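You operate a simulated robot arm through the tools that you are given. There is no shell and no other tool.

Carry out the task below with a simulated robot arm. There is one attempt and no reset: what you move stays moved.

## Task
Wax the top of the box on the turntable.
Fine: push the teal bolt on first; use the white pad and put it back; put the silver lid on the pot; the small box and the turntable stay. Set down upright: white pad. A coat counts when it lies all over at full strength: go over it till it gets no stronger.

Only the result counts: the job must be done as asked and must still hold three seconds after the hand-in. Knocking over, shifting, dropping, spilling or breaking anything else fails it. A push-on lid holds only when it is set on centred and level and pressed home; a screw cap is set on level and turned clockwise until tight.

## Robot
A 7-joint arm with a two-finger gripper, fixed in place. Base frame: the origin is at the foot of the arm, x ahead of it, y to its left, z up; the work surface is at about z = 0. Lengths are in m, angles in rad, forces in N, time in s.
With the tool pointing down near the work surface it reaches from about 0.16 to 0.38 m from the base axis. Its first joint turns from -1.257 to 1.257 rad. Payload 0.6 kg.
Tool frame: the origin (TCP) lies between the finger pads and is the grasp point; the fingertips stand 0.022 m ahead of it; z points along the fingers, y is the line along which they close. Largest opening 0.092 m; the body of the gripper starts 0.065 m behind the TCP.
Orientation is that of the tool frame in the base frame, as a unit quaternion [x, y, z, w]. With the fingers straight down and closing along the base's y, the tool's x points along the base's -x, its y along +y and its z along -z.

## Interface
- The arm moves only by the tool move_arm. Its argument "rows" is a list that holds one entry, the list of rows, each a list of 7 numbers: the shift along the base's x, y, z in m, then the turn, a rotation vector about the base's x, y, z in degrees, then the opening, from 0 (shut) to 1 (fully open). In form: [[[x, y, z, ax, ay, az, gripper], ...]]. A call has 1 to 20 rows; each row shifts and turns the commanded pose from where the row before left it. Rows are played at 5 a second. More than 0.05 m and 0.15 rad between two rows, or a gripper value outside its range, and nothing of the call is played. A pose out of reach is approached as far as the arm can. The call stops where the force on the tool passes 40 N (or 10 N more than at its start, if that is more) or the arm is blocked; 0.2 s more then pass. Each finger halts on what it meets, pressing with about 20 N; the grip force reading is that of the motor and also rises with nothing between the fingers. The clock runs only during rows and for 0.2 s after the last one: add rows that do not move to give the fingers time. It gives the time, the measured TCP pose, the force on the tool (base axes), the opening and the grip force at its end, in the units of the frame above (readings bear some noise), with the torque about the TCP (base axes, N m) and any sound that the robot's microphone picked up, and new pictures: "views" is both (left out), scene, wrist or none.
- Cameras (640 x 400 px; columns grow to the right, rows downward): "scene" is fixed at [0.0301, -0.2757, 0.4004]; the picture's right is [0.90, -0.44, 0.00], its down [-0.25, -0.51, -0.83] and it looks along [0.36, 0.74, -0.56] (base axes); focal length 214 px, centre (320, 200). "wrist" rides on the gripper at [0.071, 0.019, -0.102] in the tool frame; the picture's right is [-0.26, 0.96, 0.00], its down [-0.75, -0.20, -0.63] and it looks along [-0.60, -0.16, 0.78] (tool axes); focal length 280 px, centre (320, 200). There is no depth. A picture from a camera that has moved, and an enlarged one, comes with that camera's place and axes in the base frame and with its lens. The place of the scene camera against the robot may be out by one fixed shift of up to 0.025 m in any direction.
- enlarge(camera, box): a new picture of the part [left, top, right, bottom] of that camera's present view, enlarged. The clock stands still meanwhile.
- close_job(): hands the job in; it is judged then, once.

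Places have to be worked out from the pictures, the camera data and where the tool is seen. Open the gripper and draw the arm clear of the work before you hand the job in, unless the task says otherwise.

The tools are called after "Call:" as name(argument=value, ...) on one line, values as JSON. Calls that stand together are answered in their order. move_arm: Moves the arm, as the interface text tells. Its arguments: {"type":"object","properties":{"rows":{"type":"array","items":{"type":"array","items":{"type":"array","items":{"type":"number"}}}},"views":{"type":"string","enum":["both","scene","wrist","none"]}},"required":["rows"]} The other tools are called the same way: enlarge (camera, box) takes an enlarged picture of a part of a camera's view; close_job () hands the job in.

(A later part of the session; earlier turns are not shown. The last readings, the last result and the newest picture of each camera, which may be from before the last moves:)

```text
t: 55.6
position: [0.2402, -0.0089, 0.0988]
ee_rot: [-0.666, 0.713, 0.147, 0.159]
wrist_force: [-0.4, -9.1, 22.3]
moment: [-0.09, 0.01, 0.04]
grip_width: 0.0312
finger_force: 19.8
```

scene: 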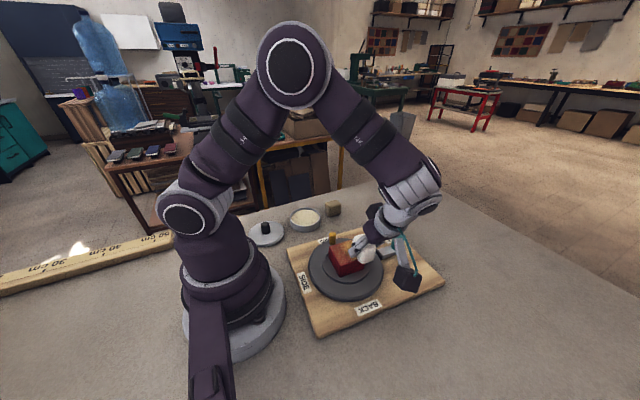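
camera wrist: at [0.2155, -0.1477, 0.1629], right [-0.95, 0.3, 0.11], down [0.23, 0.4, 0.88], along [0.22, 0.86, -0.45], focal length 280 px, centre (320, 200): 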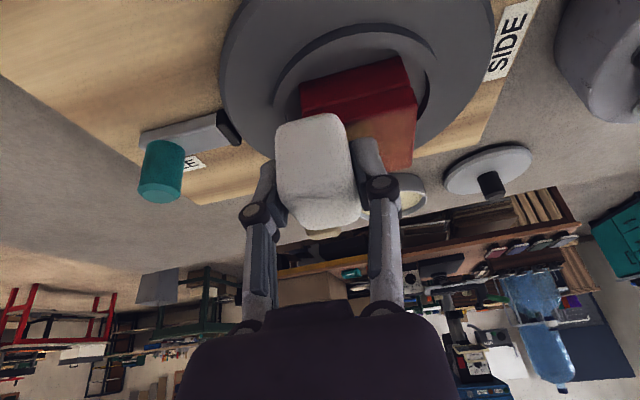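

Force went to 22 N moving +y – strokes along the pinch-rotation direction rock the pad. I switch to strokes along x (finger-normal direction), easing 0.4 mm first.

Call:
move_arm(rows=[[[0, -0.001, 0.0004, 0, 0, 0, 0], [-0.008, 0, 0, 0, 0, 0, 0], [-0.008, 0, 0, 0, 0, 0, 0], [-0.008, 0, 0, 0, 0, 0, 0], [-0.008, 0, 0, 0, 0, 0, 0], [-0.008, 0, 0, 0, 0, 0, 0]]])

Call:
enlarge(camera="scene", box=[315, 215, 395, 275])

```text
t: 57.0
position: [0.2, -0.0102, 0.1013]
ee_rot: [-0.666, 0.714, 0.147, 0.158]
wrist_force: [0.7, 0.9, 0.0]
moment: [-0.04, 0.0, -0.02]
grip_width: 0.0308
finger_force: 19.6
camera wrist: at [0.1752, -0.1162, 0.1617], right [-0.95, 0.3, 0.11], down [0.23, 0.4, 0.89], along [0.22, 0.86, -0.45], focal length 280 px, centre (320, 200)
```

scene: 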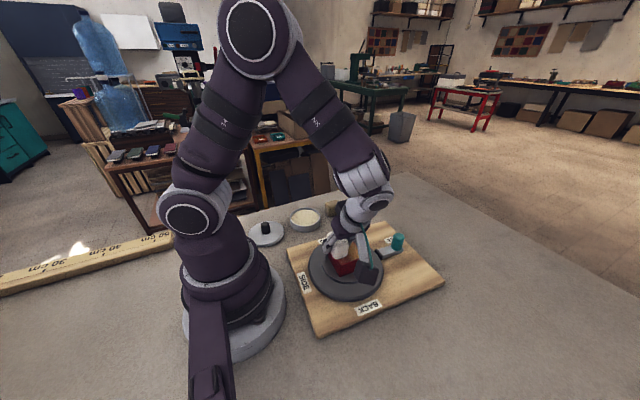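
wrist: 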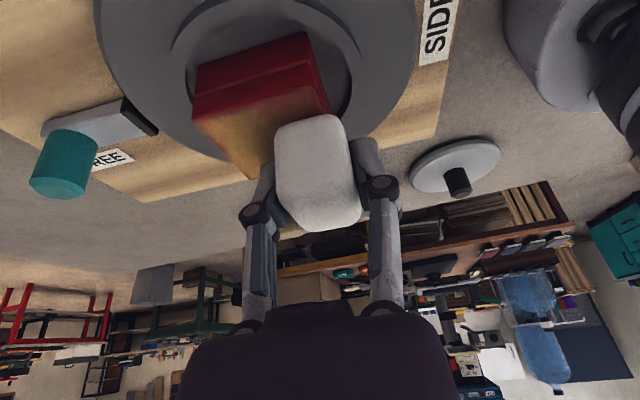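

```text
6.67 times, centred on (355, 245) of scene
camera zoom: at [0.0301, -0.2757, 0.4004], right [0.9, -0.44, 0.0], down [-0.25, -0.51, -0.83], along [0.36, 0.74, -0.56], focal length 1430 px, centre (87, -100)
```

zoom: 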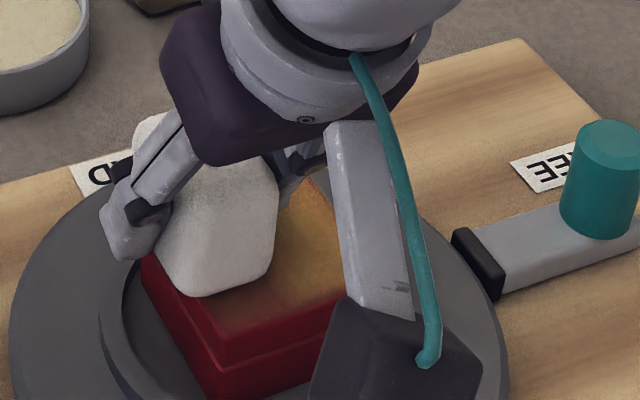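

Right side is well coated; front (-y) and left parts need more. I lower 0.8 mm here and stroke +x back along this +y lane.

Call:
move_arm(rows=[[[0.002, 0, -0.0004, 0, 0, 0, 0], [0, 0, -0.0004, 0, 0, 0, 0], [0, 0, 0, 0, 0, 0, 0]]], views="none")

```text
t: 57.8
position: [0.2013, -0.0109, 0.0995]
ee_rot: [-0.666, 0.714, 0.147, 0.159]
wrist_force: [0.0, 0.1, 0.1]
moment: [0.01, -0.05, 0.02]
grip_width: 0.031
finger_force: 19.8
```

Call:
move_arm(rows=[[[0, 0, -0.0004, 0, 0, 0, 0], [0, 0, -0.0003, 0, 0, 0, 0], [0, 0, 0, 0, 0, 0, 0]]], views="none")

```text
t: 58.6
position: [0.2014, -0.0099, 0.099]
ee_rot: [-0.667, 0.713, 0.147, 0.159]
wrist_force: [-0.5, -3.5, 13.5]
moment: [0.16, -0.19, -0.03]
grip_width: 0.031
finger_force: 20.3
```

13.5 N. I stroke +x along this lane at this height.

Call:
move_arm(rows=[[[0.007, 0, 0, 0, 0, 0, 0], [0.007, 0, 0, 0, 0, 0, 0], [0.007, 0, 0, 0, 0, 0, 0], [0.007, 0, 0, 0, 0, 0, 0]]], views="none")

```text
t: 59.6
position: [0.2306, -0.0113, 0.1004]
ee_rot: [-0.666, 0.714, 0.148, 0.159]
wrist_force: [-0.5, 0.7, -0.5]
moment: [0.01, 0.0, 0.0]
grip_width: 0.0309
finger_force: 19.9
```

The arm's measured z is 1.5 mm above command after the stroke; I wait without moving to see whether it settles back into contact.

Call:
move_arm(rows=[[[0, 0, 0, 0, 0, 0, 0], [0, 0, 0, 0, 0, 0, 0], [0, 0, 0, 0, 0, 0, 0], [0, 0, 0, 0, 0, 0, 0]]])

Call:
enlarge(camera="scene", box=[315, 215, 395, 275])

```text
t: 60.6
position: [0.2315, -0.0124, 0.0993]
ee_rot: [-0.667, 0.713, 0.149, 0.158]
wrist_force: [-0.2, -0.4, -0.7]
moment: [0.03, -0.03, 0.0]
grip_width: 0.031
finger_force: 19.9
camera wrist: at [0.205, -0.1167, 0.1611], right [-0.95, 0.3, 0.11], down [0.23, 0.4, 0.89], along [0.22, 0.86, -0.45], focal length 280 px, centre (320, 200)
```

scene: 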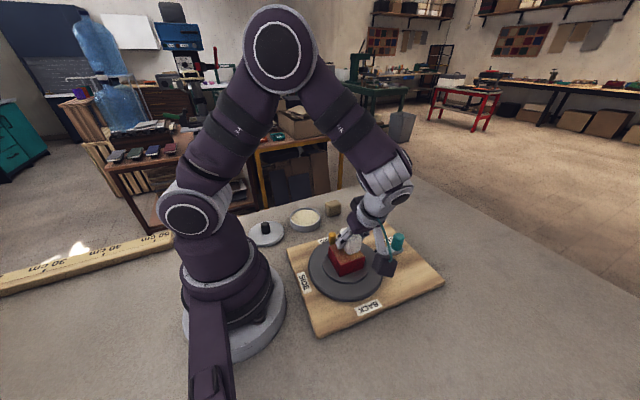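
wrist: 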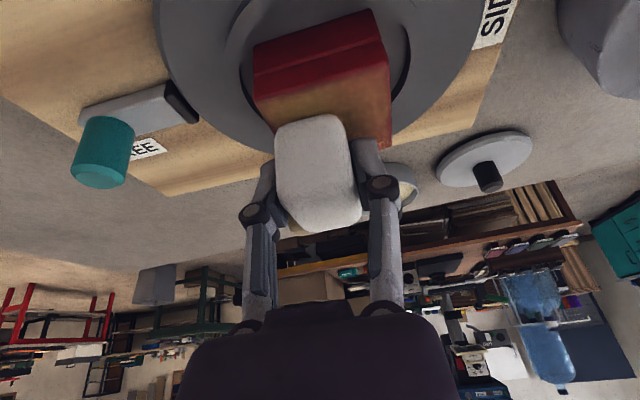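

```text
6.67 times, centred on (355, 245) of scene
camera zoom: at [0.0301, -0.2757, 0.4004], right [0.9, -0.44, 0.0], down [-0.25, -0.51, -0.83], along [0.36, 0.74, -0.56], focal length 1430 px, centre (87, -100)
```

zoom: 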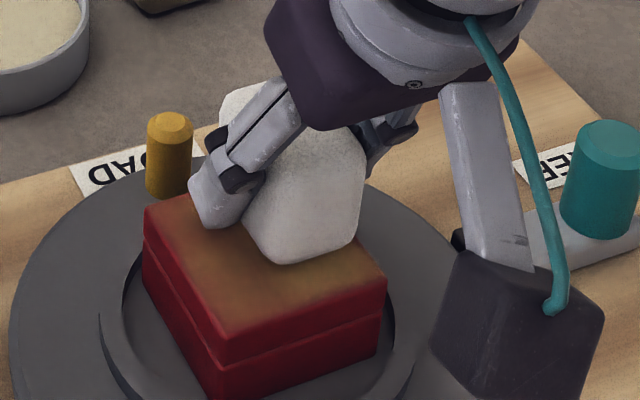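

The top is turning tan; the front (-y) and left (-x) margins remain redder. I stroke toward the front edge with a slight descent to regain contact, then read the force.

Call:
move_arm(rows=[[[0, -0.007, -0.0003, 0, 0, 0, 0], [0, -0.007, -0.0002, 0, 0, 0, 0], [0, -0.007, -0.0001, 0, 0, 0, 0], [0, -0.007, 0, 0, 0, 0, 0], [0, -0.006, 0, 0, 0, 0, 0], [0, 0, 0, 0, 0, 0, 0]]], views="none")

```text
t: 62.0
position: [0.2295, -0.0445, 0.0966]
ee_rot: [-0.666, 0.714, 0.148, 0.157]
wrist_force: [1.3, 7.0, 21.1]
moment: [0.39, -0.04, -0.01]
grip_width: 0.0309
finger_force: 19.4
```

21 N at the front edge with contact centred near the edge. I rub along the front edge in x: first toward +x, then back toward -x.

Call:
move_arm(rows=[[[0.008, 0, 0.0002, 0, 0, 0, 0], [0.007, 0, 0, 0, 0, 0, 0], [-0.008, 0, 0, 0, 0, 0, 0], [-0.008, 0, 0, 0, 0, 0, 0], [-0.008, 0, 0, 0, 0, 0, 0], [-0.008, 0, 0, 0, 0, 0, 0], [-0.008, 0, 0, 0, 0, 0, 0], [-0.008, 0, 0, 0, 0, 0, 0]]])

Call:
enlarge(camera="scene", box=[315, 215, 395, 275])

```text
t: 63.8
position: [0.1982, -0.0436, 0.0989]
ee_rot: [-0.667, 0.713, 0.147, 0.159]
wrist_force: [0.3, 1.0, -0.6]
moment: [0.02, 0.0, -0.03]
grip_width: 0.0309
finger_force: 19.7
camera wrist: at [0.172, -0.1499, 0.1602], right [-0.95, 0.3, 0.11], down [0.23, 0.4, 0.89], along [0.22, 0.86, -0.45], focal length 280 px, centre (320, 200)
```

scene: 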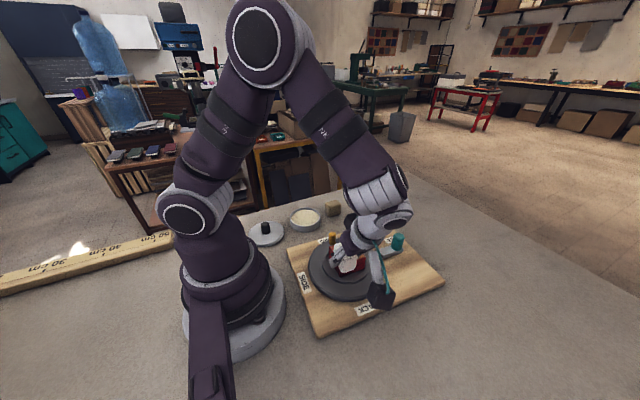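
wrist: 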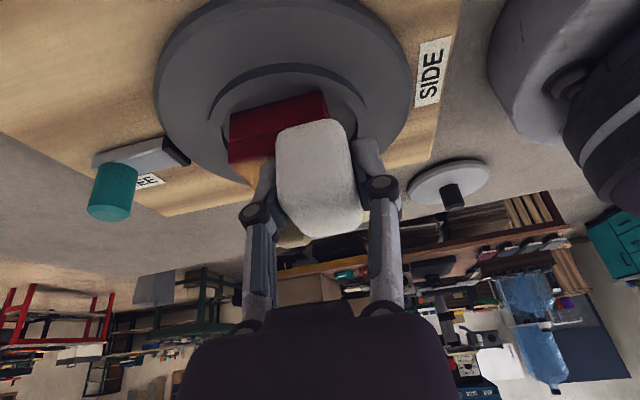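

```text
6.67 times, centred on (355, 245) of scene
camera zoom: at [0.0301, -0.2757, 0.4004], right [0.9, -0.44, 0.0], down [-0.25, -0.51, -0.83], along [0.36, 0.74, -0.56], focal length 1430 px, centre (87, -100)
```

zoom: 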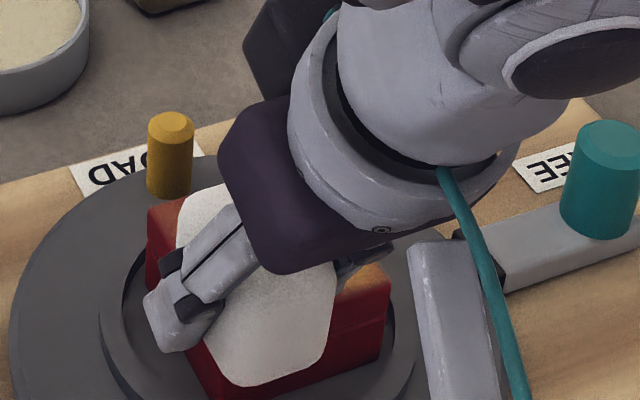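

The pad has crept about 4 mm up in the grip (and contact is lost again). I centre it over the box, set it lightly on the top, and will regrip it 5 mm higher right there.

Call:
move_arm(rows=[[[0, 0, 0.002, 0, 0, 0, 0], [0.012, 0.009, 0, 0, 0, 0, 0], [0.0115, 0.0085, 0, 0, 0, 0, 0], [0, 0, -0.001, 0, 0, 0, 0], [0, 0, -0.001, 0, 0, 0, 0], [0, 0, 0, 0, 0, 0, 0]]])

Call:
enlarge(camera="scene", box=[315, 215, 395, 275])

```text
t: 65.2
position: [0.2199, -0.0279, 0.0983]
ee_rot: [-0.667, 0.713, 0.147, 0.157]
wrist_force: [0.4, -0.7, -1.1]
moment: [-0.01, 0.0, 0.0]
grip_width: 0.0311
finger_force: 20.2
camera wrist: at [0.1945, -0.1331, 0.1597], right [-0.95, 0.3, 0.11], down [0.23, 0.4, 0.89], along [0.22, 0.86, -0.45], focal length 280 px, centre (320, 200)
```

scene: 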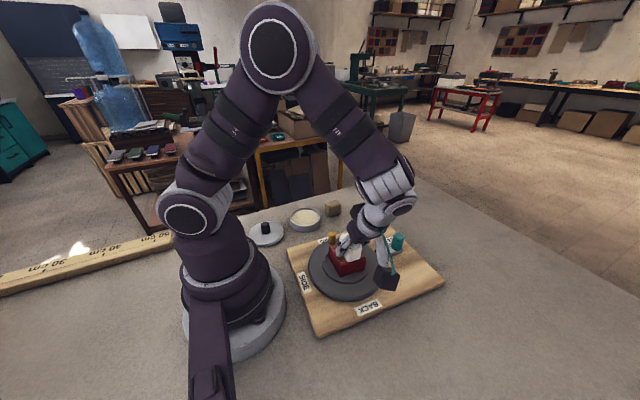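
wrist: 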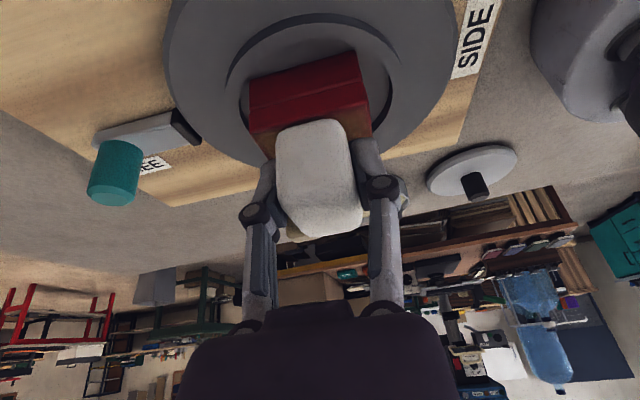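

```text
6.67 times, centred on (355, 245) of scene
camera zoom: at [0.0301, -0.2757, 0.4004], right [0.9, -0.44, 0.0], down [-0.25, -0.51, -0.83], along [0.36, 0.74, -0.56], focal length 1430 px, centre (87, -100)
```

zoom: 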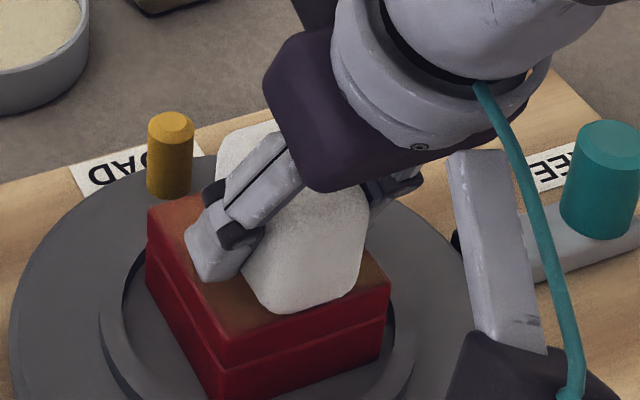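

No contact yet at this height. I lower in 0.4 mm steps to find a light contact.

Call:
move_arm(rows=[[[0, 0, -0.0004, 0, 0, 0, 0], [0, 0, 0, 0, 0, 0, 0]]], views="none")

```text
t: 65.8
position: [0.2206, -0.0266, 0.0992]
ee_rot: [-0.666, 0.714, 0.148, 0.157]
wrist_force: [0.2, -0.6, -0.2]
moment: [0.01, -0.06, 0.02]
grip_width: 0.0312
finger_force: 19.7
```

Call:
move_arm(rows=[[[0, 0, -0.0004, 0, 0, 0, 0], [0, 0, 0, 0, 0, 0, 0]]], views="none")

```text
t: 66.4
position: [0.2201, -0.0261, 0.0977]
ee_rot: [-0.666, 0.713, 0.147, 0.159]
wrist_force: [0.3, -1.4, 7.9]
moment: [-0.14, -0.04, 0.01]
grip_width: 0.0307
finger_force: 19.9
```

Light contact 8 N, but on the pad's -y edge, so the pad has rotated a bit in the grip. I open so it lies flat on the box, raise 5 mm, and look.

Call:
move_arm(rows=[[[0, 0, 0, 0, 0, 0, 0.45], [0, 0, 0, 0, 0, 0, 0.5], [0, 0, 0, 0, 0, 0, 0.5], [0, 0, 0.003, 0, 0, 0, 0.5], [0, 0, 0.002, 0, 0, 0, 0.5], [0, 0, 0, 0, 0, 0, 0.5]]])

Call:
enlarge(camera="scene", box=[315, 215, 395, 275])

Call:
enlarge(camera="wrist", box=[200, 40, 440, 240])

```text
t: 67.8
position: [0.2202, -0.0281, 0.1023]
ee_rot: [-0.666, 0.714, 0.148, 0.157]
wrist_force: [0.1, 0.4, 0.2]
moment: [0.04, -0.01, -0.01]
grip_width: 0.0456
finger_force: 0.0
camera wrist: at [0.1939, -0.1334, 0.164], right [-0.95, 0.3, 0.11], down [0.23, 0.4, 0.89], along [0.22, 0.86, -0.45], focal length 280 px, centre (320, 200)
```

scene: 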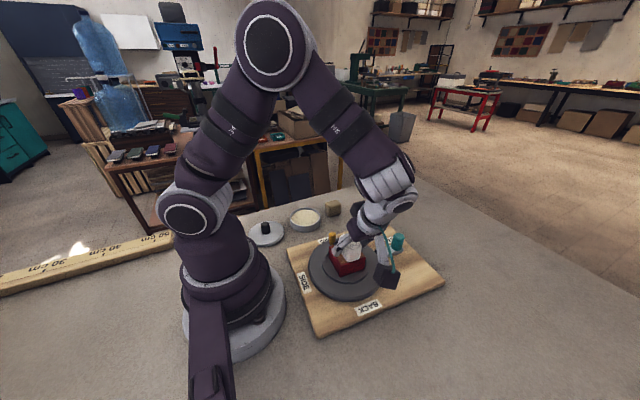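
wrist: 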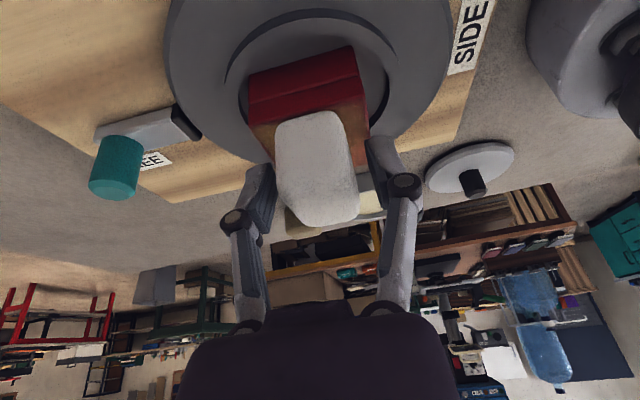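

```text
6.67 times, centred on (355, 245) of scene
camera zoom: at [0.0301, -0.2757, 0.4004], right [0.9, -0.44, 0.0], down [-0.25, -0.51, -0.83], along [0.36, 0.74, -0.56], focal length 1430 px, centre (87, -100)
```

zoom: 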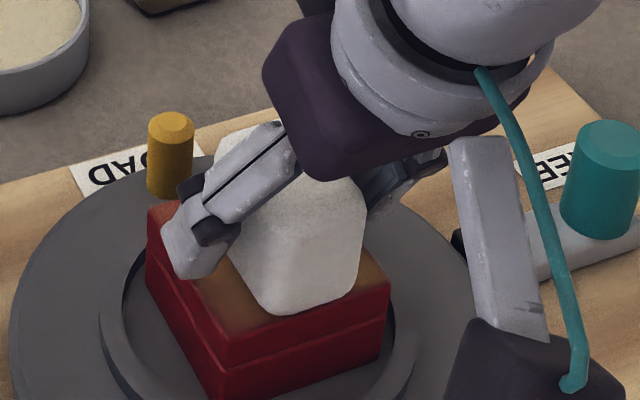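

```text
2.00 times, centred on (320, 140) of wrist
camera zoom: at [0.1939, -0.1334, 0.164], right [-0.95, 0.3, 0.11], down [0.23, 0.4, 0.89], along [0.22, 0.86, -0.45], focal length 561 px, centre (320, 320)
```

zoom: 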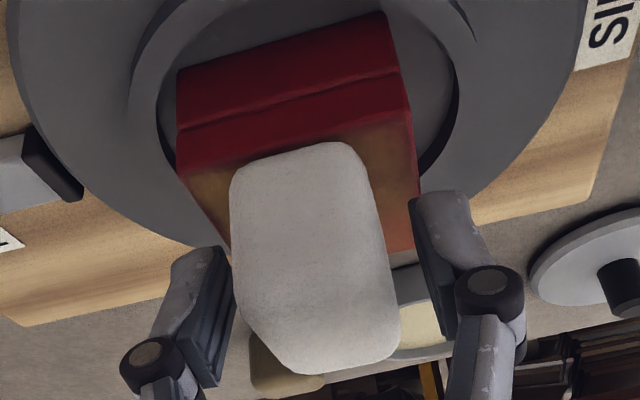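

The pad stands flat on the box. I close the gripper on it again at this higher position.

Call:
move_arm(rows=[[[0, 0, 0, 0, 0, 0, 0.3], [0, 0, 0, 0, 0, 0, 0.1], [0, 0, 0, 0, 0, 0, 0], [0, 0, 0, 0, 0, 0, 0], [0, 0, 0, 0, 0, 0, 0]]])

Call:
enlarge(camera="scene", box=[315, 215, 395, 275])

```text
t: 69.0
position: [0.2198, -0.0287, 0.1019]
ee_rot: [-0.666, 0.714, 0.147, 0.159]
wrist_force: [0.3, 0.1, 3.3]
moment: [0.07, -0.01, 0.0]
grip_width: 0.0312
finger_force: 19.9
camera wrist: at [0.1939, -0.1334, 0.164], right [-0.95, 0.3, 0.11], down [0.23, 0.4, 0.89], along [0.22, 0.86, -0.45], focal length 280 px, centre (320, 200)
```

scene: 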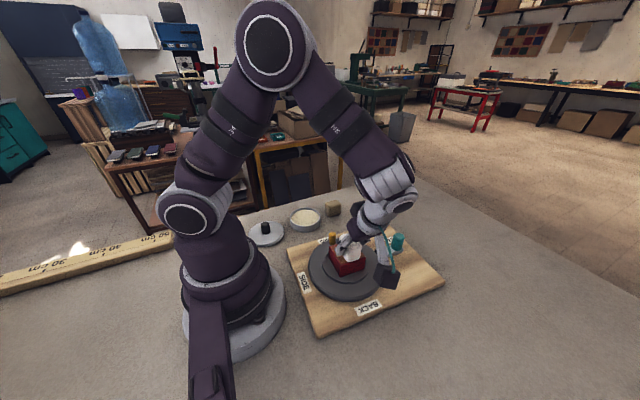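
wrist: 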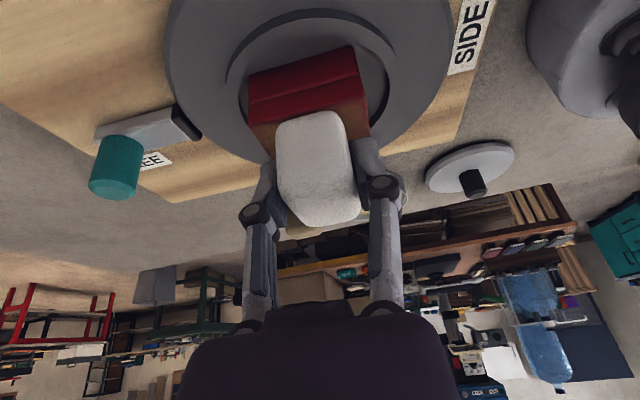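

```text
6.67 times, centred on (355, 245) of scene
camera zoom: at [0.0301, -0.2757, 0.4004], right [0.9, -0.44, 0.0], down [-0.25, -0.51, -0.83], along [0.36, 0.74, -0.56], focal length 1430 px, centre (87, -100)
```

zoom: 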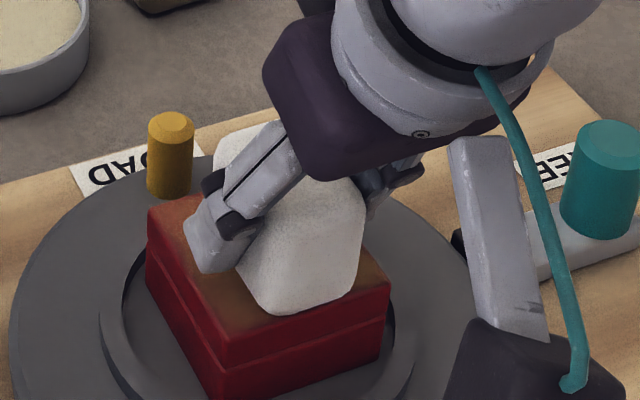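

Regripped with the pad flat. I lift off, to inspect the coat and fetch more wax from the pot with the same tool orientation.

Call:
move_arm(rows=[[[0, 0, 0.006, 0, 0, 0, 0], [0, 0, 0.014, 0, 0, 0, 0], [0, 0, 0.02, 0, 0, 0, 0], [0, 0.02, 0.01, 0, 0, 0, 0], [0, 0.035, 0, 0, 0, 0, 0], [-0.002, 0.035, 0, 0, 0, 0, 0], [-0.002, 0.035, 0, 0, 0, 0, 0], [-0.002, 0.035, 0, 0, 0, 0, 0], [-0.002, 0.03, 0, 0, 0, 0, 0], [0, 0.013, 0, 0, 0, 0, 0], [0, 0, 0, 0, 0, 0, 0]]])

Call:
enlarge(camera="scene", box=[305, 210, 395, 290])

Call:
enlarge(camera="scene", box=[240, 160, 350, 250])

```text
t: 71.4
position: [0.2123, 0.1754, 0.1546]
ee_rot: [-0.666, 0.714, 0.148, 0.158]
wrist_force: [-0.4, -0.3, 0.0]
moment: [0.02, -0.01, -0.02]
grip_width: 0.031
finger_force: 20.2
camera wrist: at [0.1867, 0.0691, 0.2168], right [-0.95, 0.3, 0.11], down [0.23, 0.4, 0.89], along [0.22, 0.86, -0.45], focal length 280 px, centre (320, 200)
```

scene: 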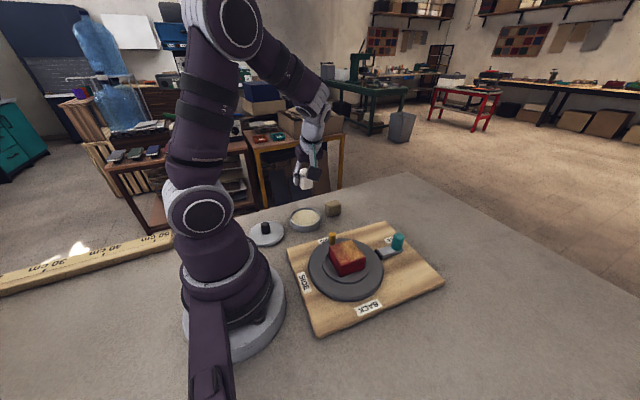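
wrist: 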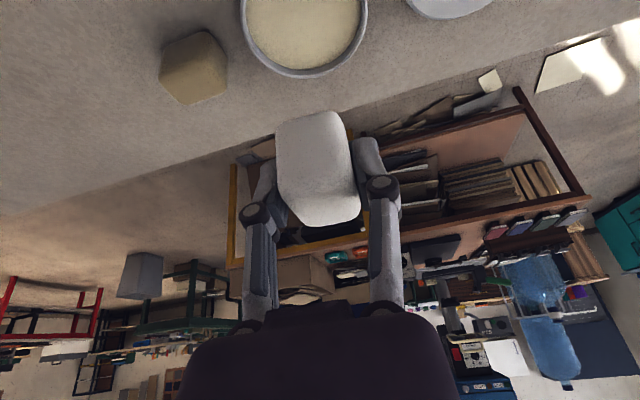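

```text
5.00 times, centred on (350, 250) of scene
camera zoom: at [0.0301, -0.2757, 0.4004], right [0.9, -0.44, 0.0], down [-0.25, -0.51, -0.83], along [0.36, 0.74, -0.56], focal length 1072 px, centre (170, -50)
```

zoom: 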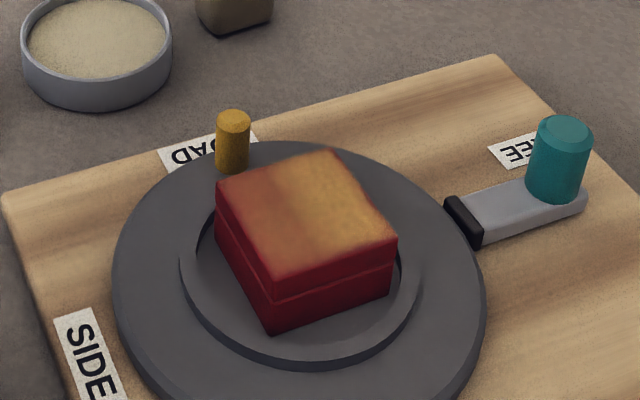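

```text
4.44 times, centred on (295, 205) of scene
camera zoom: at [0.0301, -0.2757, 0.4004], right [0.9, -0.44, 0.0], down [-0.25, -0.51, -0.83], along [0.36, 0.74, -0.56], focal length 953 px, centre (431, 178)
```

zoom: 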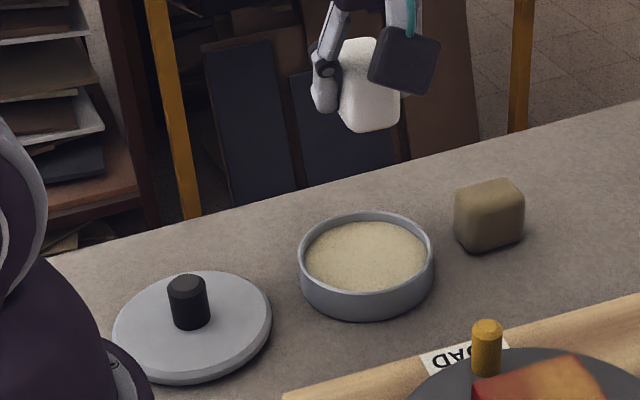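

The coat is strong on the +x side and weaker at the left (-x) strip and corners; the board and box are in place. I lower the pad into the wax again.

Call:
move_arm(rows=[[[0, 0, -0.04, 0, 0, 0, 0], [0, 0, -0.04, 0, 0, 0, 0], [0, 0, -0.018, 0, 0, 0, 0], [0, 0, -0.002, 0, 0, 0, 0], [0, 0, 0, 0, 0, 0, 0]]])

Call:
enlarge(camera="scene", box=[240, 160, 350, 250])

```text
t: 72.6
position: [0.2099, 0.1757, 0.0535]
ee_rot: [-0.666, 0.714, 0.147, 0.159]
wrist_force: [0.3, -0.2, -0.2]
moment: [0.0, 0.02, 0.04]
grip_width: 0.0309
finger_force: 19.9
camera wrist: at [0.1842, 0.07, 0.1151], right [-0.95, 0.3, 0.11], down [0.23, 0.4, 0.89], along [0.22, 0.86, -0.45], focal length 280 px, centre (320, 200)
```

scene: 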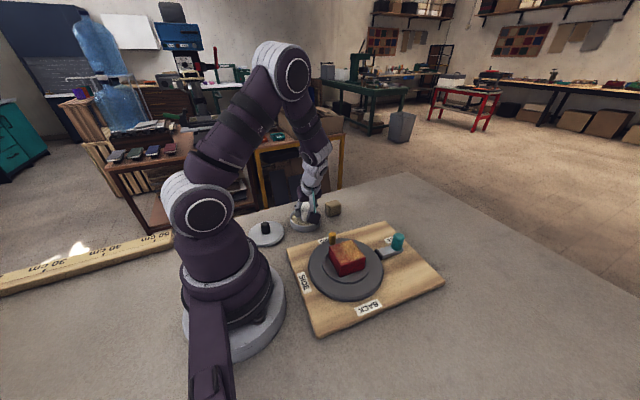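
wrist: 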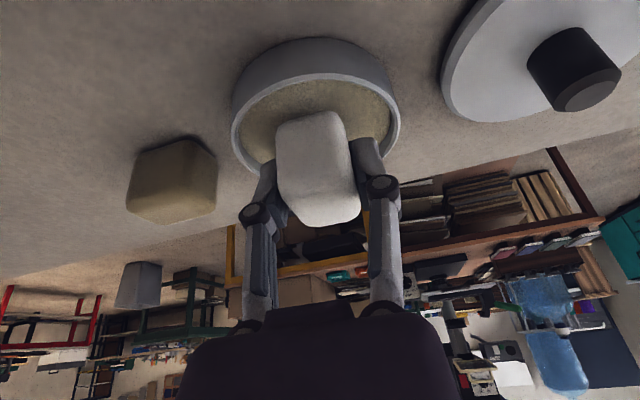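

```text
4.44 times, centred on (295, 205) of scene
camera zoom: at [0.0301, -0.2757, 0.4004], right [0.9, -0.44, 0.0], down [-0.25, -0.51, -0.83], along [0.36, 0.74, -0.56], focal length 953 px, centre (431, 178)
```

zoom: 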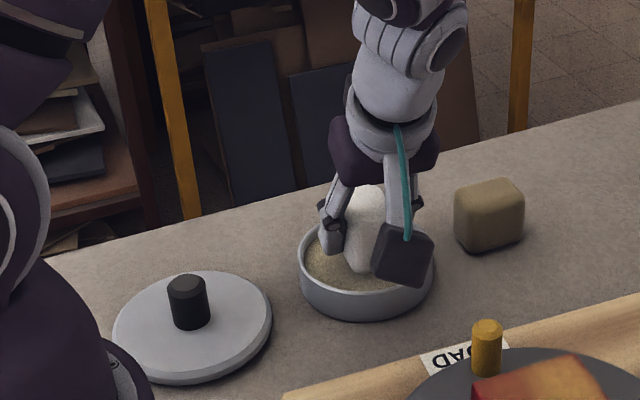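

Call:
move_arm(rows=[[[0, 0, -0.001, 0, 0, 0, 0], [0, 0, -0.001, 0, 0, 0, 0], [0, 0, -0.0007, 0, 0, 0, 0], [0, 0, 0, 0, 0, 0, 0]]], views="none")

```text
t: 73.6
position: [0.2119, 0.1763, 0.0523]
ee_rot: [-0.667, 0.713, 0.147, 0.158]
wrist_force: [0.1, -0.6, -0.1]
moment: [0.02, -0.01, -0.03]
grip_width: 0.0309
finger_force: 20.0
```

The pad is centred in the pot and not yet touching; I keep lowering in small steps.

Call:
move_arm(rows=[[[0, 0, -0.0007, 0, 0, 0, 0], [0, 0, -0.0007, 0, 0, 0, 0], [0, 0, 0, 0, 0, 0, 0]]], views="none")

```text
t: 74.4
position: [0.2123, 0.176, 0.049]
ee_rot: [-0.666, 0.713, 0.148, 0.158]
wrist_force: [-0.5, -0.4, -0.2]
moment: [-0.03, 0.02, 0.03]
grip_width: 0.0307
finger_force: 20.2
```

Call:
move_arm(rows=[[[0, 0, -0.0006, 0, 0, 0, 0], [0, 0, -0.0006, 0, 0, 0, 0], [0, 0, 0, 0, 0, 0, 0]]], views="none")

```text
t: 75.2
position: [0.2128, 0.1756, 0.0482]
ee_rot: [-0.666, 0.714, 0.148, 0.159]
wrist_force: [-0.8, -0.5, 0.8]
moment: [-0.01, 0.01, 0.01]
grip_width: 0.031
finger_force: 19.9
```

Call:
move_arm(rows=[[[0, 0, -0.0006, 0, 0, 0, 0], [0, 0, -0.0006, 0, 0, 0, 0], [0, 0, 0, 0, 0, 0, 0]]], views="none")

```text
t: 76.0
position: [0.2117, 0.1768, 0.0466]
ee_rot: [-0.666, 0.713, 0.149, 0.16]
wrist_force: [-3.3, -0.5, 26.2]
moment: [0.25, 0.04, 0.01]
grip_width: 0.0312
finger_force: 20.5
```

Contact with the wax at 26 N. I lift out and carry the pad back over the left part of the box top.

Call:
move_arm(rows=[[[0, 0, 0.002, 0, 0, 0, 0], [0, 0, 0.01, 0, 0, 0, 0], [0, 0, 0.03, 0, 0, 0, 0], [0, 0, 0.04, 0, 0, 0, 0], [0, -0.02, 0.018, 0, 0, 0, 0], [0, -0.035, 0, 0, 0, 0, 0], [-0.001, -0.035, 0, 0, 0, 0, 0], [-0.002, -0.035, 0, 0, 0, 0, 0], [-0.002, -0.035, 0, 0, 0, 0, 0], [-0.002, -0.03, 0, 0, 0, 0, 0], [-0.002, -0.013, 0, 0, 0, 0, 0], [0, 0, -0.03, 0, 0, 0, 0], [0, 0, -0.01, 0, 0, 0, 0], [0, 0, -0.002, 0, 0, 0, 0], [0, 0, 0, 0, 0, 0, 0]]])

Call:
enlarge(camera="scene", box=[315, 215, 395, 275])

```text
t: 79.2
position: [0.2041, -0.0274, 0.1048]
ee_rot: [-0.667, 0.713, 0.147, 0.158]
wrist_force: [0.5, 0.4, -0.7]
moment: [0.0, -0.01, 0.03]
grip_width: 0.031
finger_force: 20.1
camera wrist: at [0.1774, -0.1335, 0.1668], right [-0.95, 0.3, 0.11], down [0.23, 0.4, 0.89], along [0.22, 0.86, -0.45], focal length 280 px, centre (320, 200)
```

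scene: 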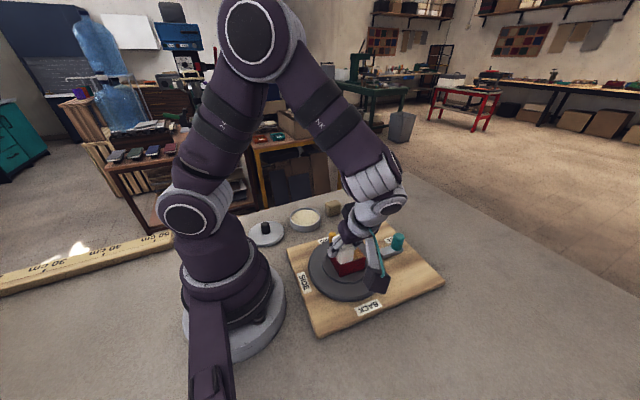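
wrist: 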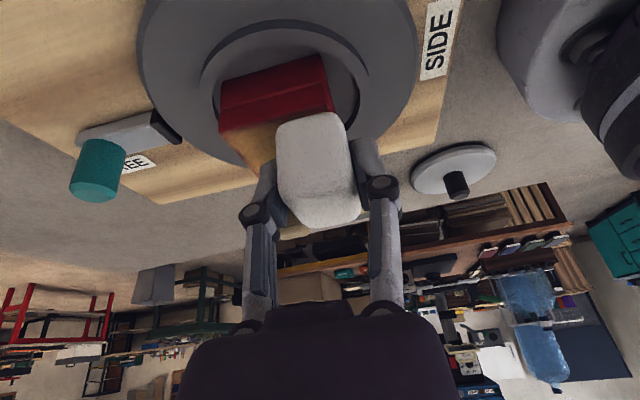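

```text
6.67 times, centred on (355, 245) of scene
camera zoom: at [0.0301, -0.2757, 0.4004], right [0.9, -0.44, 0.0], down [-0.25, -0.51, -0.83], along [0.36, 0.74, -0.56], focal length 1430 px, centre (87, -100)
```

zoom: 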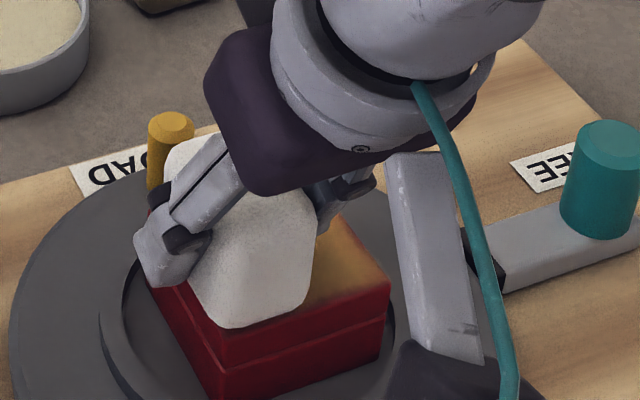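

Pad is ~3 mm above the left part of the top. I lower in steps to contact.

Call:
move_arm(rows=[[[0, 0, -0.001, 0, 0, 0, 0], [0, 0, -0.001, 0, 0, 0, 0], [0, 0, -0.0005, 0, 0, 0, 0], [0, 0, 0, 0, 0, 0, 0]]], views="none")

```text
t: 80.2
position: [0.2047, -0.027, 0.1023]
ee_rot: [-0.666, 0.713, 0.148, 0.158]
wrist_force: [-1.2, 0.8, 2.1]
moment: [0.06, -0.04, 0.04]
grip_width: 0.0312
finger_force: 19.9
```

Just touching (2 N). I press 0.3 mm more and scrub in x over the left strip, stepping toward -y.

Call:
move_arm(rows=[[[-0.004, 0, -0.0003, 0, 0, 0, 0], [-0.005, 0, 0, 0, 0, 0, 0], [0.007, 0, 0, 0, 0, 0, 0], [0.007, 0, 0, 0, 0, 0, 0], [-0.007, 0, 0, 0, 0, 0, 0], [-0.007, 0, 0, 0, 0, 0, 0]]], views="none")

```text
t: 81.6
position: [0.1948, -0.0287, 0.1021]
ee_rot: [-0.666, 0.713, 0.145, 0.161]
wrist_force: [10.4, -0.1, 22.6]
moment: [0.23, -0.67, -0.12]
grip_width: 0.0313
finger_force: 19.7
```

22 N and on an edge here; the lag in z with stroke direction is large, so I raise 0.4 mm and use slower strokes. I scrub toward +x slowly and look.

Call:
move_arm(rows=[[[0.003, 0, 0.0003, 0, 0, 0, 0], [0.004, 0, 0, 0, 0, 0, 0], [0.004, 0, 0, 0, 0, 0, 0], [0.004, 0, 0, 0, 0, 0, 0], [0, 0, 0, 0, 0, 0, 0]]])

Call:
enlarge(camera="scene", box=[315, 215, 395, 275])

```text
t: 82.8
position: [0.2098, -0.0265, 0.1012]
ee_rot: [-0.667, 0.713, 0.147, 0.158]
wrist_force: [-3.6, 0.0, 10.2]
moment: [0.13, 0.23, 0.01]
grip_width: 0.031
finger_force: 20.1
camera wrist: at [0.1834, -0.1323, 0.1625], right [-0.95, 0.3, 0.11], down [0.23, 0.4, 0.89], along [0.22, 0.86, -0.45], focal length 280 px, centre (320, 200)
```

scene: 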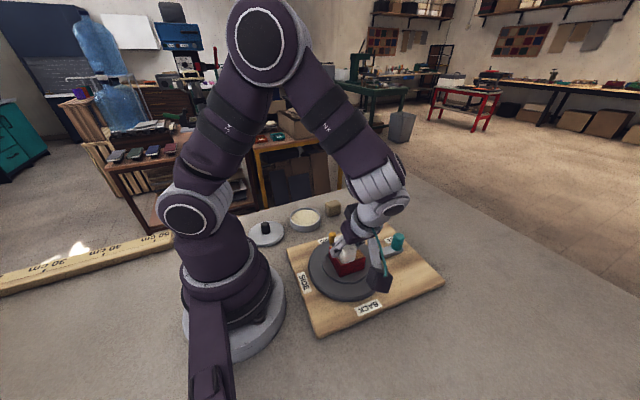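
wrist: 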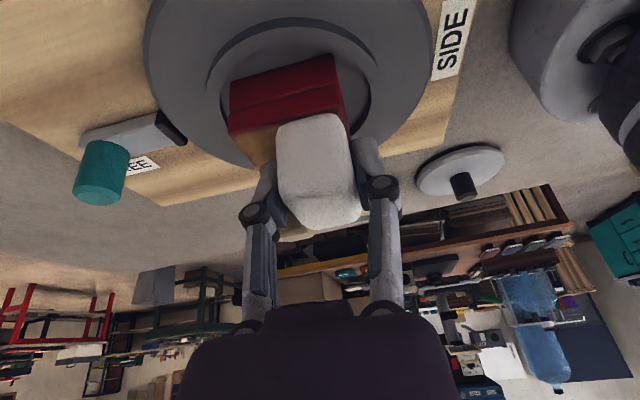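

```text
6.67 times, centred on (355, 245) of scene
camera zoom: at [0.0301, -0.2757, 0.4004], right [0.9, -0.44, 0.0], down [-0.25, -0.51, -0.83], along [0.36, 0.74, -0.56], focal length 1430 px, centre (87, -100)
```

zoom: 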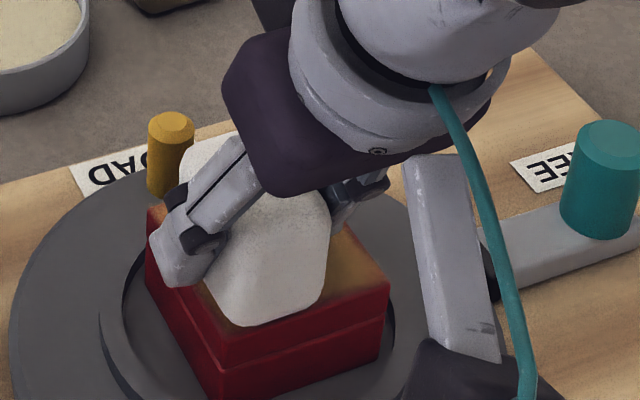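

10 N with slow motion – good. I continue slow x-scrubs over the left strip, stepping toward the front edge.

Call:
move_arm(rows=[[[-0.005, 0, 0, 0, 0, 0, 0], [-0.005, 0, 0, 0, 0, 0, 0], [-0.005, 0, 0.0001, 0, 0, 0, 0], [0, -0.006, 0, 0, 0, 0, 0], [0.005, 0, 0, 0, 0, 0, 0], [0.005, 0, -0.0001, 0, 0, 0, 0], [0.005, 0, 0, 0, 0, 0, 0], [0, -0.006, 0, 0, 0, 0, 0], [-0.005, 0, 0, 0, 0, 0, 0], [-0.005, 0, 0, 0, 0, 0, 0], [-0.005, 0, 0, 0, 0, 0, 0], [0, -0.006, 0, 0, 0, 0, 0], [0.005, 0, 0, 0, 0, 0, 0], [0.005, 0, 0, 0, 0, 0, 0], [0.005, 0, 0, 0, 0, 0, 0]]], views="none")

```text
t: 86.0
position: [0.21, -0.0463, 0.1025]
ee_rot: [-0.667, 0.713, 0.148, 0.159]
wrist_force: [0.0, 0.7, 0.4]
moment: [-0.02, 0.0, 0.01]
grip_width: 0.0313
finger_force: 20.0
```

Contact was lost by the end. I lower 0.5 mm and check.

Call:
move_arm(rows=[[[0, 0, -0.0005, 0, 0, 0, 0], [0, 0, 0, 0, 0, 0, 0]]], views="none")

```text
t: 86.6
position: [0.21, -0.0445, 0.1021]
ee_rot: [-0.667, 0.713, 0.148, 0.158]
wrist_force: [0.1, 0.0, -1.6]
moment: [-0.02, 0.0, 0.01]
grip_width: 0.0309
finger_force: 20.4
```

Call:
move_arm(rows=[[[0, 0, -0.0004, 0, 0, 0, 0], [0, 0, -0.0003, 0, 0, 0, 0], [0, 0, 0, 0, 0, 0, 0]]], views="none")

```text
t: 87.4
position: [0.2087, -0.0456, 0.1014]
ee_rot: [-0.667, 0.712, 0.148, 0.16]
wrist_force: [-1.8, 2.5, 24.5]
moment: [0.41, 0.11, 0.04]
grip_width: 0.0311
finger_force: 19.7
```

24 N; I ease 0.4 mm and scrub along the front edge slowly: to -x, then all the way to +x.

Call:
move_arm(rows=[[[-0.005, 0, 0.0004, 0, 0, 0, 0], [-0.005, 0, 0, 0, 0, 0, 0], [-0.005, 0, 0, 0, 0, 0, 0], [0.005, 0, -0.0002, 0, 0, 0, 0], [0.005, 0, 0, 0, 0, 0, 0], [0.005, 0, 0, 0, 0, 0, 0], [0.005, 0, -0.0001, 0, 0, 0, 0], [0.005, 0, 0, 0, 0, 0, 0], [0.005, 0, 0, 0, 0, 0, 0], [0.005, 0, 0, 0, 0, 0, 0], [0.005, 0, 0, 0, 0, 0, 0], [0.004, 0, 0, 0, 0, 0, 0], [0, 0, 0, 0, 0, 0, 0]]])

Call:
enlarge(camera="scene", box=[315, 215, 395, 275])

```text
t: 90.2
position: [0.2373, -0.0442, 0.1007]
ee_rot: [-0.666, 0.714, 0.147, 0.158]
wrist_force: [0.0, 0.3, -1.0]
moment: [0.0, 0.01, 0.0]
grip_width: 0.031
finger_force: 19.8
camera wrist: at [0.2122, -0.1503, 0.1622], right [-0.95, 0.3, 0.11], down [0.23, 0.4, 0.89], along [0.22, 0.86, -0.45], focal length 280 px, centre (320, 200)
```

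scene: 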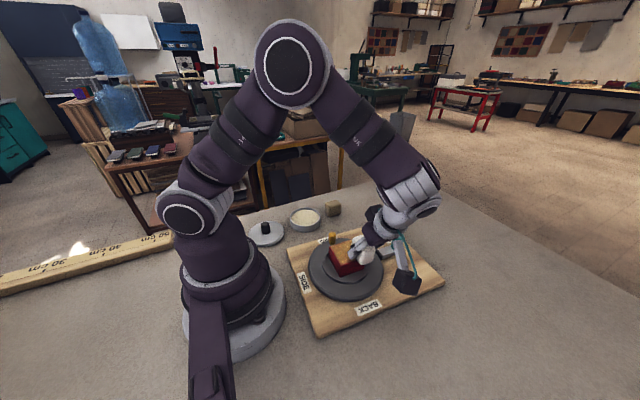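
wrist: 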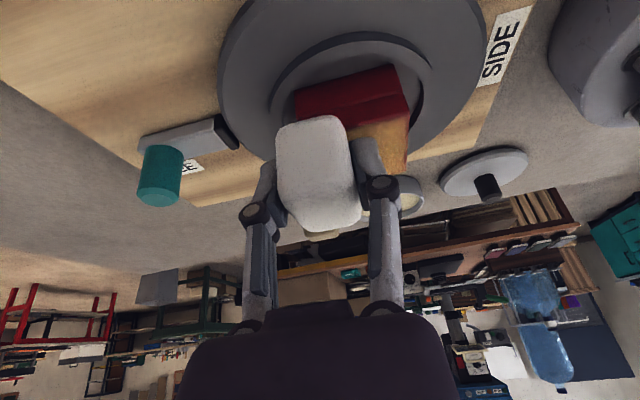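

```text
6.67 times, centred on (355, 245) of scene
camera zoom: at [0.0301, -0.2757, 0.4004], right [0.9, -0.44, 0.0], down [-0.25, -0.51, -0.83], along [0.36, 0.74, -0.56], focal length 1430 px, centre (87, -100)
```

zoom: 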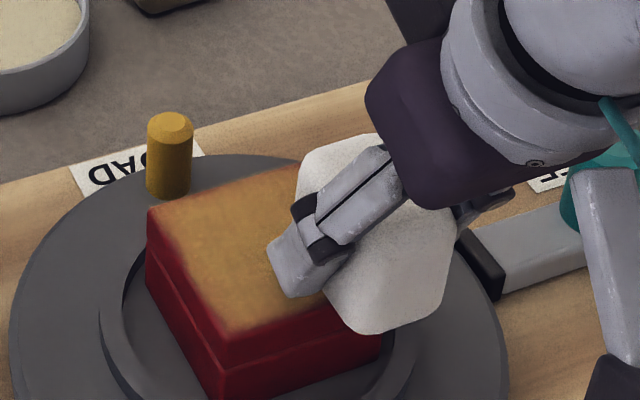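

The left half is now uniformly golden. Edges at left and front still need more. I lower 0.3 mm and stroke back in -x along the front edge.

Call:
move_arm(rows=[[[0.003, 0, -0.0002, 0, 0, 0, 0], [-0.005, 0, -0.0001, 0, 0, 0, 0], [-0.005, 0, 0, 0, 0, 0, 0], [-0.005, 0, 0, 0, 0, 0, 0], [-0.005, 0, 0.0001, 0, 0, 0, 0], [-0.005, 0, 0.0001, 0, 0, 0, 0], [-0.005, 0, 0.0001, 0, 0, 0, 0], [-0.005, 0, 0, 0, 0, 0, 0], [-0.005, 0, 0, 0, 0, 0, 0], [-0.005, 0, 0, 0, 0, 0, 0]]], views="none")

```text
t: 92.4
position: [0.1963, -0.0459, 0.1017]
ee_rot: [-0.666, 0.714, 0.147, 0.159]
wrist_force: [0.2, -0.6, 0.0]
moment: [0.01, 0.03, 0.01]
grip_width: 0.0308
finger_force: 19.7
```

Call:
move_arm(rows=[[[0, 0, -0.0004, 0, 0, 0, 0], [0, 0, -0.0003, 0, 0, 0, 0], [0, 0, 0, 0, 0, 0, 0]]], views="none")

```text
t: 93.2
position: [0.1957, -0.0456, 0.0994]
ee_rot: [-0.665, 0.714, 0.147, 0.158]
wrist_force: [-0.6, 0.1, -0.4]
moment: [0.03, 0.01, -0.01]
grip_width: 0.031
finger_force: 19.5
```

Call:
move_arm(rows=[[[0, 0, -0.0003, 0, 0, 0, 0], [0, 0, -0.0003, 0, 0, 0, 0], [0, 0, 0, 0, 0, 0, 0]]], views="none")

```text
t: 94.0
position: [0.197, -0.045, 0.0993]
ee_rot: [-0.667, 0.713, 0.148, 0.159]
wrist_force: [-5.3, -3.1, 21.1]
moment: [0.12, 0.04, 0.07]
grip_width: 0.0312
finger_force: 20.1
```

21 N at the front-left corner. I ease 0.4 mm and scrub slowly along the left edge toward +y.

Call:
move_arm(rows=[[[0, 0.004, 0.0004, 0, 0, 0, 0], [0, 0.005, 0, 0, 0, 0, 0], [0, 0.005, 0, 0, 0, 0, 0], [0, 0.005, 0, 0, 0, 0, 0], [0, 0.005, 0, 0, 0, 0, 0], [0, 0.005, 0, 0, 0, 0, 0], [0, 0.005, 0, 0, 0, 0, 0], [0, 0.004, 0, 0, 0, 0, 0]]], views="none")

```text
t: 95.8
position: [0.1962, -0.0059, 0.0998]
ee_rot: [-0.667, 0.713, 0.149, 0.159]
wrist_force: [0.8, -0.9, 1.8]
moment: [-0.07, -0.01, 0.0]
grip_width: 0.031
finger_force: 19.2
```

Light contact remains. I lower 0.3 mm and scrub along the back edge toward +x, then view.

Call:
move_arm(rows=[[[0.002, 0, -0.0003, 0, 0, 0, 0], [0.005, 0, 0, 0, 0, 0, 0], [0.005, 0, -0.0001, 0, 0, 0, 0], [0.005, 0, 0, 0, 0, 0, 0], [0.005, 0, -0.0001, 0, 0, 0, 0], [0.005, 0, 0, 0, 0, 0, 0], [0.005, 0, 0, 0, 0, 0, 0], [0.005, 0, 0, 0, 0, 0, 0], [0.005, 0, 0, 0, 0, 0, 0], [0.005, 0, 0, 0, 0, 0, 0]]])

Call:
enlarge(camera="scene", box=[315, 215, 395, 275])

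```text
t: 98.0
position: [0.2439, -0.0063, 0.1]
ee_rot: [-0.666, 0.714, 0.148, 0.159]
wrist_force: [-0.2, 0.1, -0.7]
moment: [0.0, -0.01, -0.02]
grip_width: 0.031
finger_force: 19.7
camera wrist: at [0.2175, -0.1122, 0.1608], right [-0.95, 0.3, 0.11], down [0.23, 0.4, 0.89], along [0.22, 0.86, -0.45], focal length 280 px, centre (320, 200)
```

scene: 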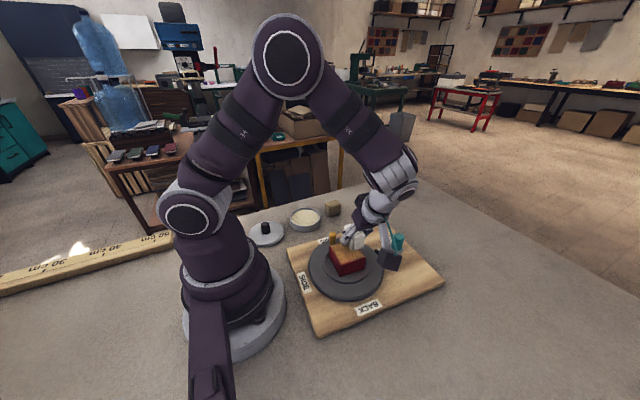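
wrist: 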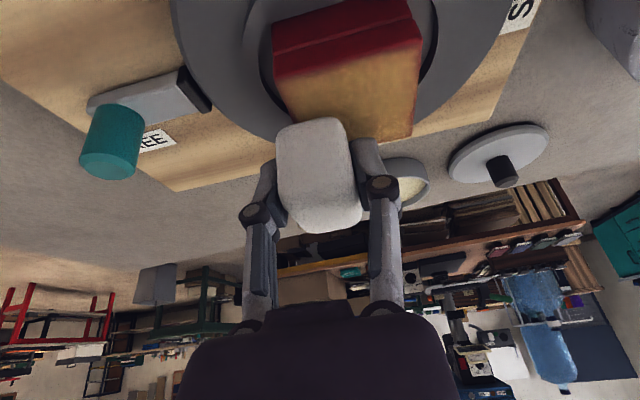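

```text
6.67 times, centred on (355, 245) of scene
camera zoom: at [0.0301, -0.2757, 0.4004], right [0.9, -0.44, 0.0], down [-0.25, -0.51, -0.83], along [0.36, 0.74, -0.56], focal length 1430 px, centre (87, -100)
```

zoom: 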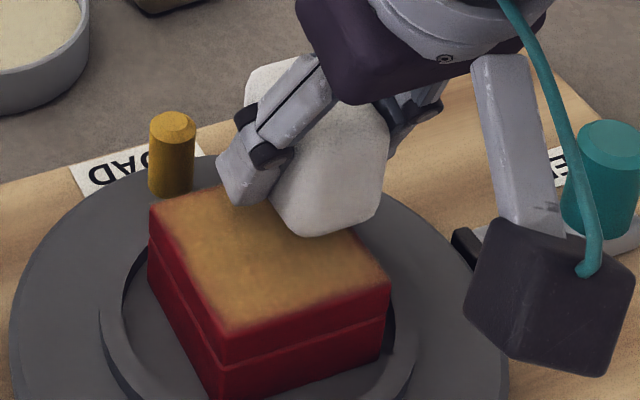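

The top is nearly uniformly golden now. I enlarge both views to inspect the edges.

Call:
enlarge(camera="wrist", box=[250, 0, 450, 150])

Call:
enlarge(camera="scene", box=[325, 235, 375, 275])

```text
2.67 times, centred on (350, 75) of wrist
camera zoom: at [0.2175, -0.1122, 0.1608], right [-0.95, 0.3, 0.11], down [0.23, 0.4, 0.89], along [0.22, 0.86, -0.45], focal length 748 px, centre (240, 533)
```

zoom: 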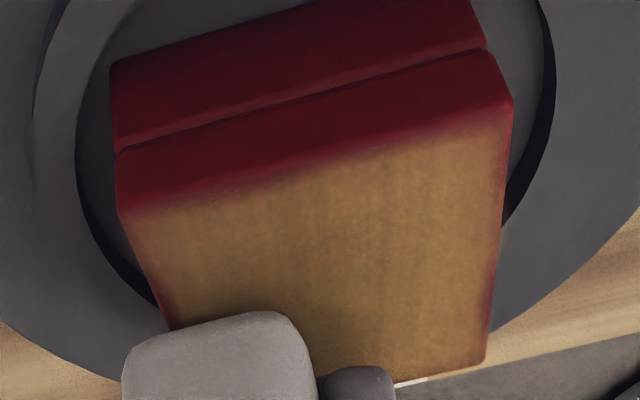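

```text
10.00 times, centred on (350, 255) of scene
camera zoom: at [0.0301, -0.2757, 0.4004], right [0.9, -0.44, 0.0], down [-0.25, -0.51, -0.83], along [0.36, 0.74, -0.56], focal length 2145 px, centre (20, -350)
```

zoom: 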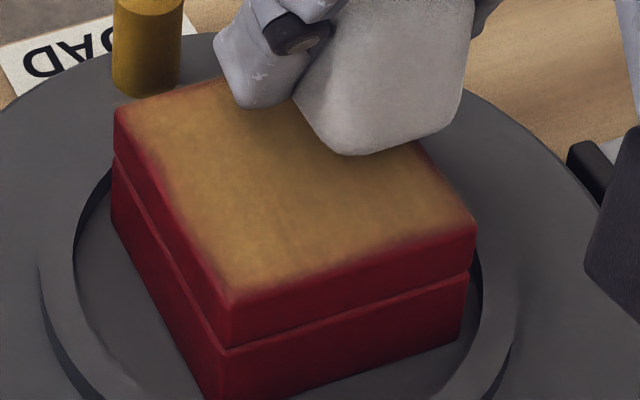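

Only thin margins at the edges look weaker. I press here at the back-right corner again and make passes along the right and front edges with ensured contact.

Call:
move_arm(rows=[[[0.002, 0, -0.0004, 0, 0, 0, 0], [0, 0, 0, 0, 0, 0, 0]]], views="none")

```text
t: 98.6
position: [0.2453, -0.0072, 0.0991]
ee_rot: [-0.666, 0.713, 0.148, 0.159]
wrist_force: [-3.7, -1.2, 12.9]
moment: [0.02, 0.21, -0.01]
grip_width: 0.0309
finger_force: 20.0
```

12.9 N. I scrub along the right edge toward -y slowly with a slight descent.

Call:
move_arm(rows=[[[0, -0.004, 0, 0, 0, 0, 0], [0, -0.005, -0.0001, 0, 0, 0, 0], [0, -0.005, 0, 0, 0, 0, 0], [0, -0.005, -0.0001, 0, 0, 0, 0], [0, -0.005, 0, 0, 0, 0, 0], [0, -0.005, -0.0001, 0, 0, 0, 0], [0, -0.005, 0, 0, 0, 0, 0], [0, -0.005, -0.0001, 0, 0, 0, 0], [0, 0, 0, 0, 0, 0, 0]]], views="none")

```text
t: 100.6
position: [0.2449, -0.0455, 0.0966]
ee_rot: [-0.665, 0.714, 0.147, 0.159]
wrist_force: [2.2, 6.9, 20.9]
moment: [0.42, 0.0, -0.12]
grip_width: 0.0311
finger_force: 20.2
```

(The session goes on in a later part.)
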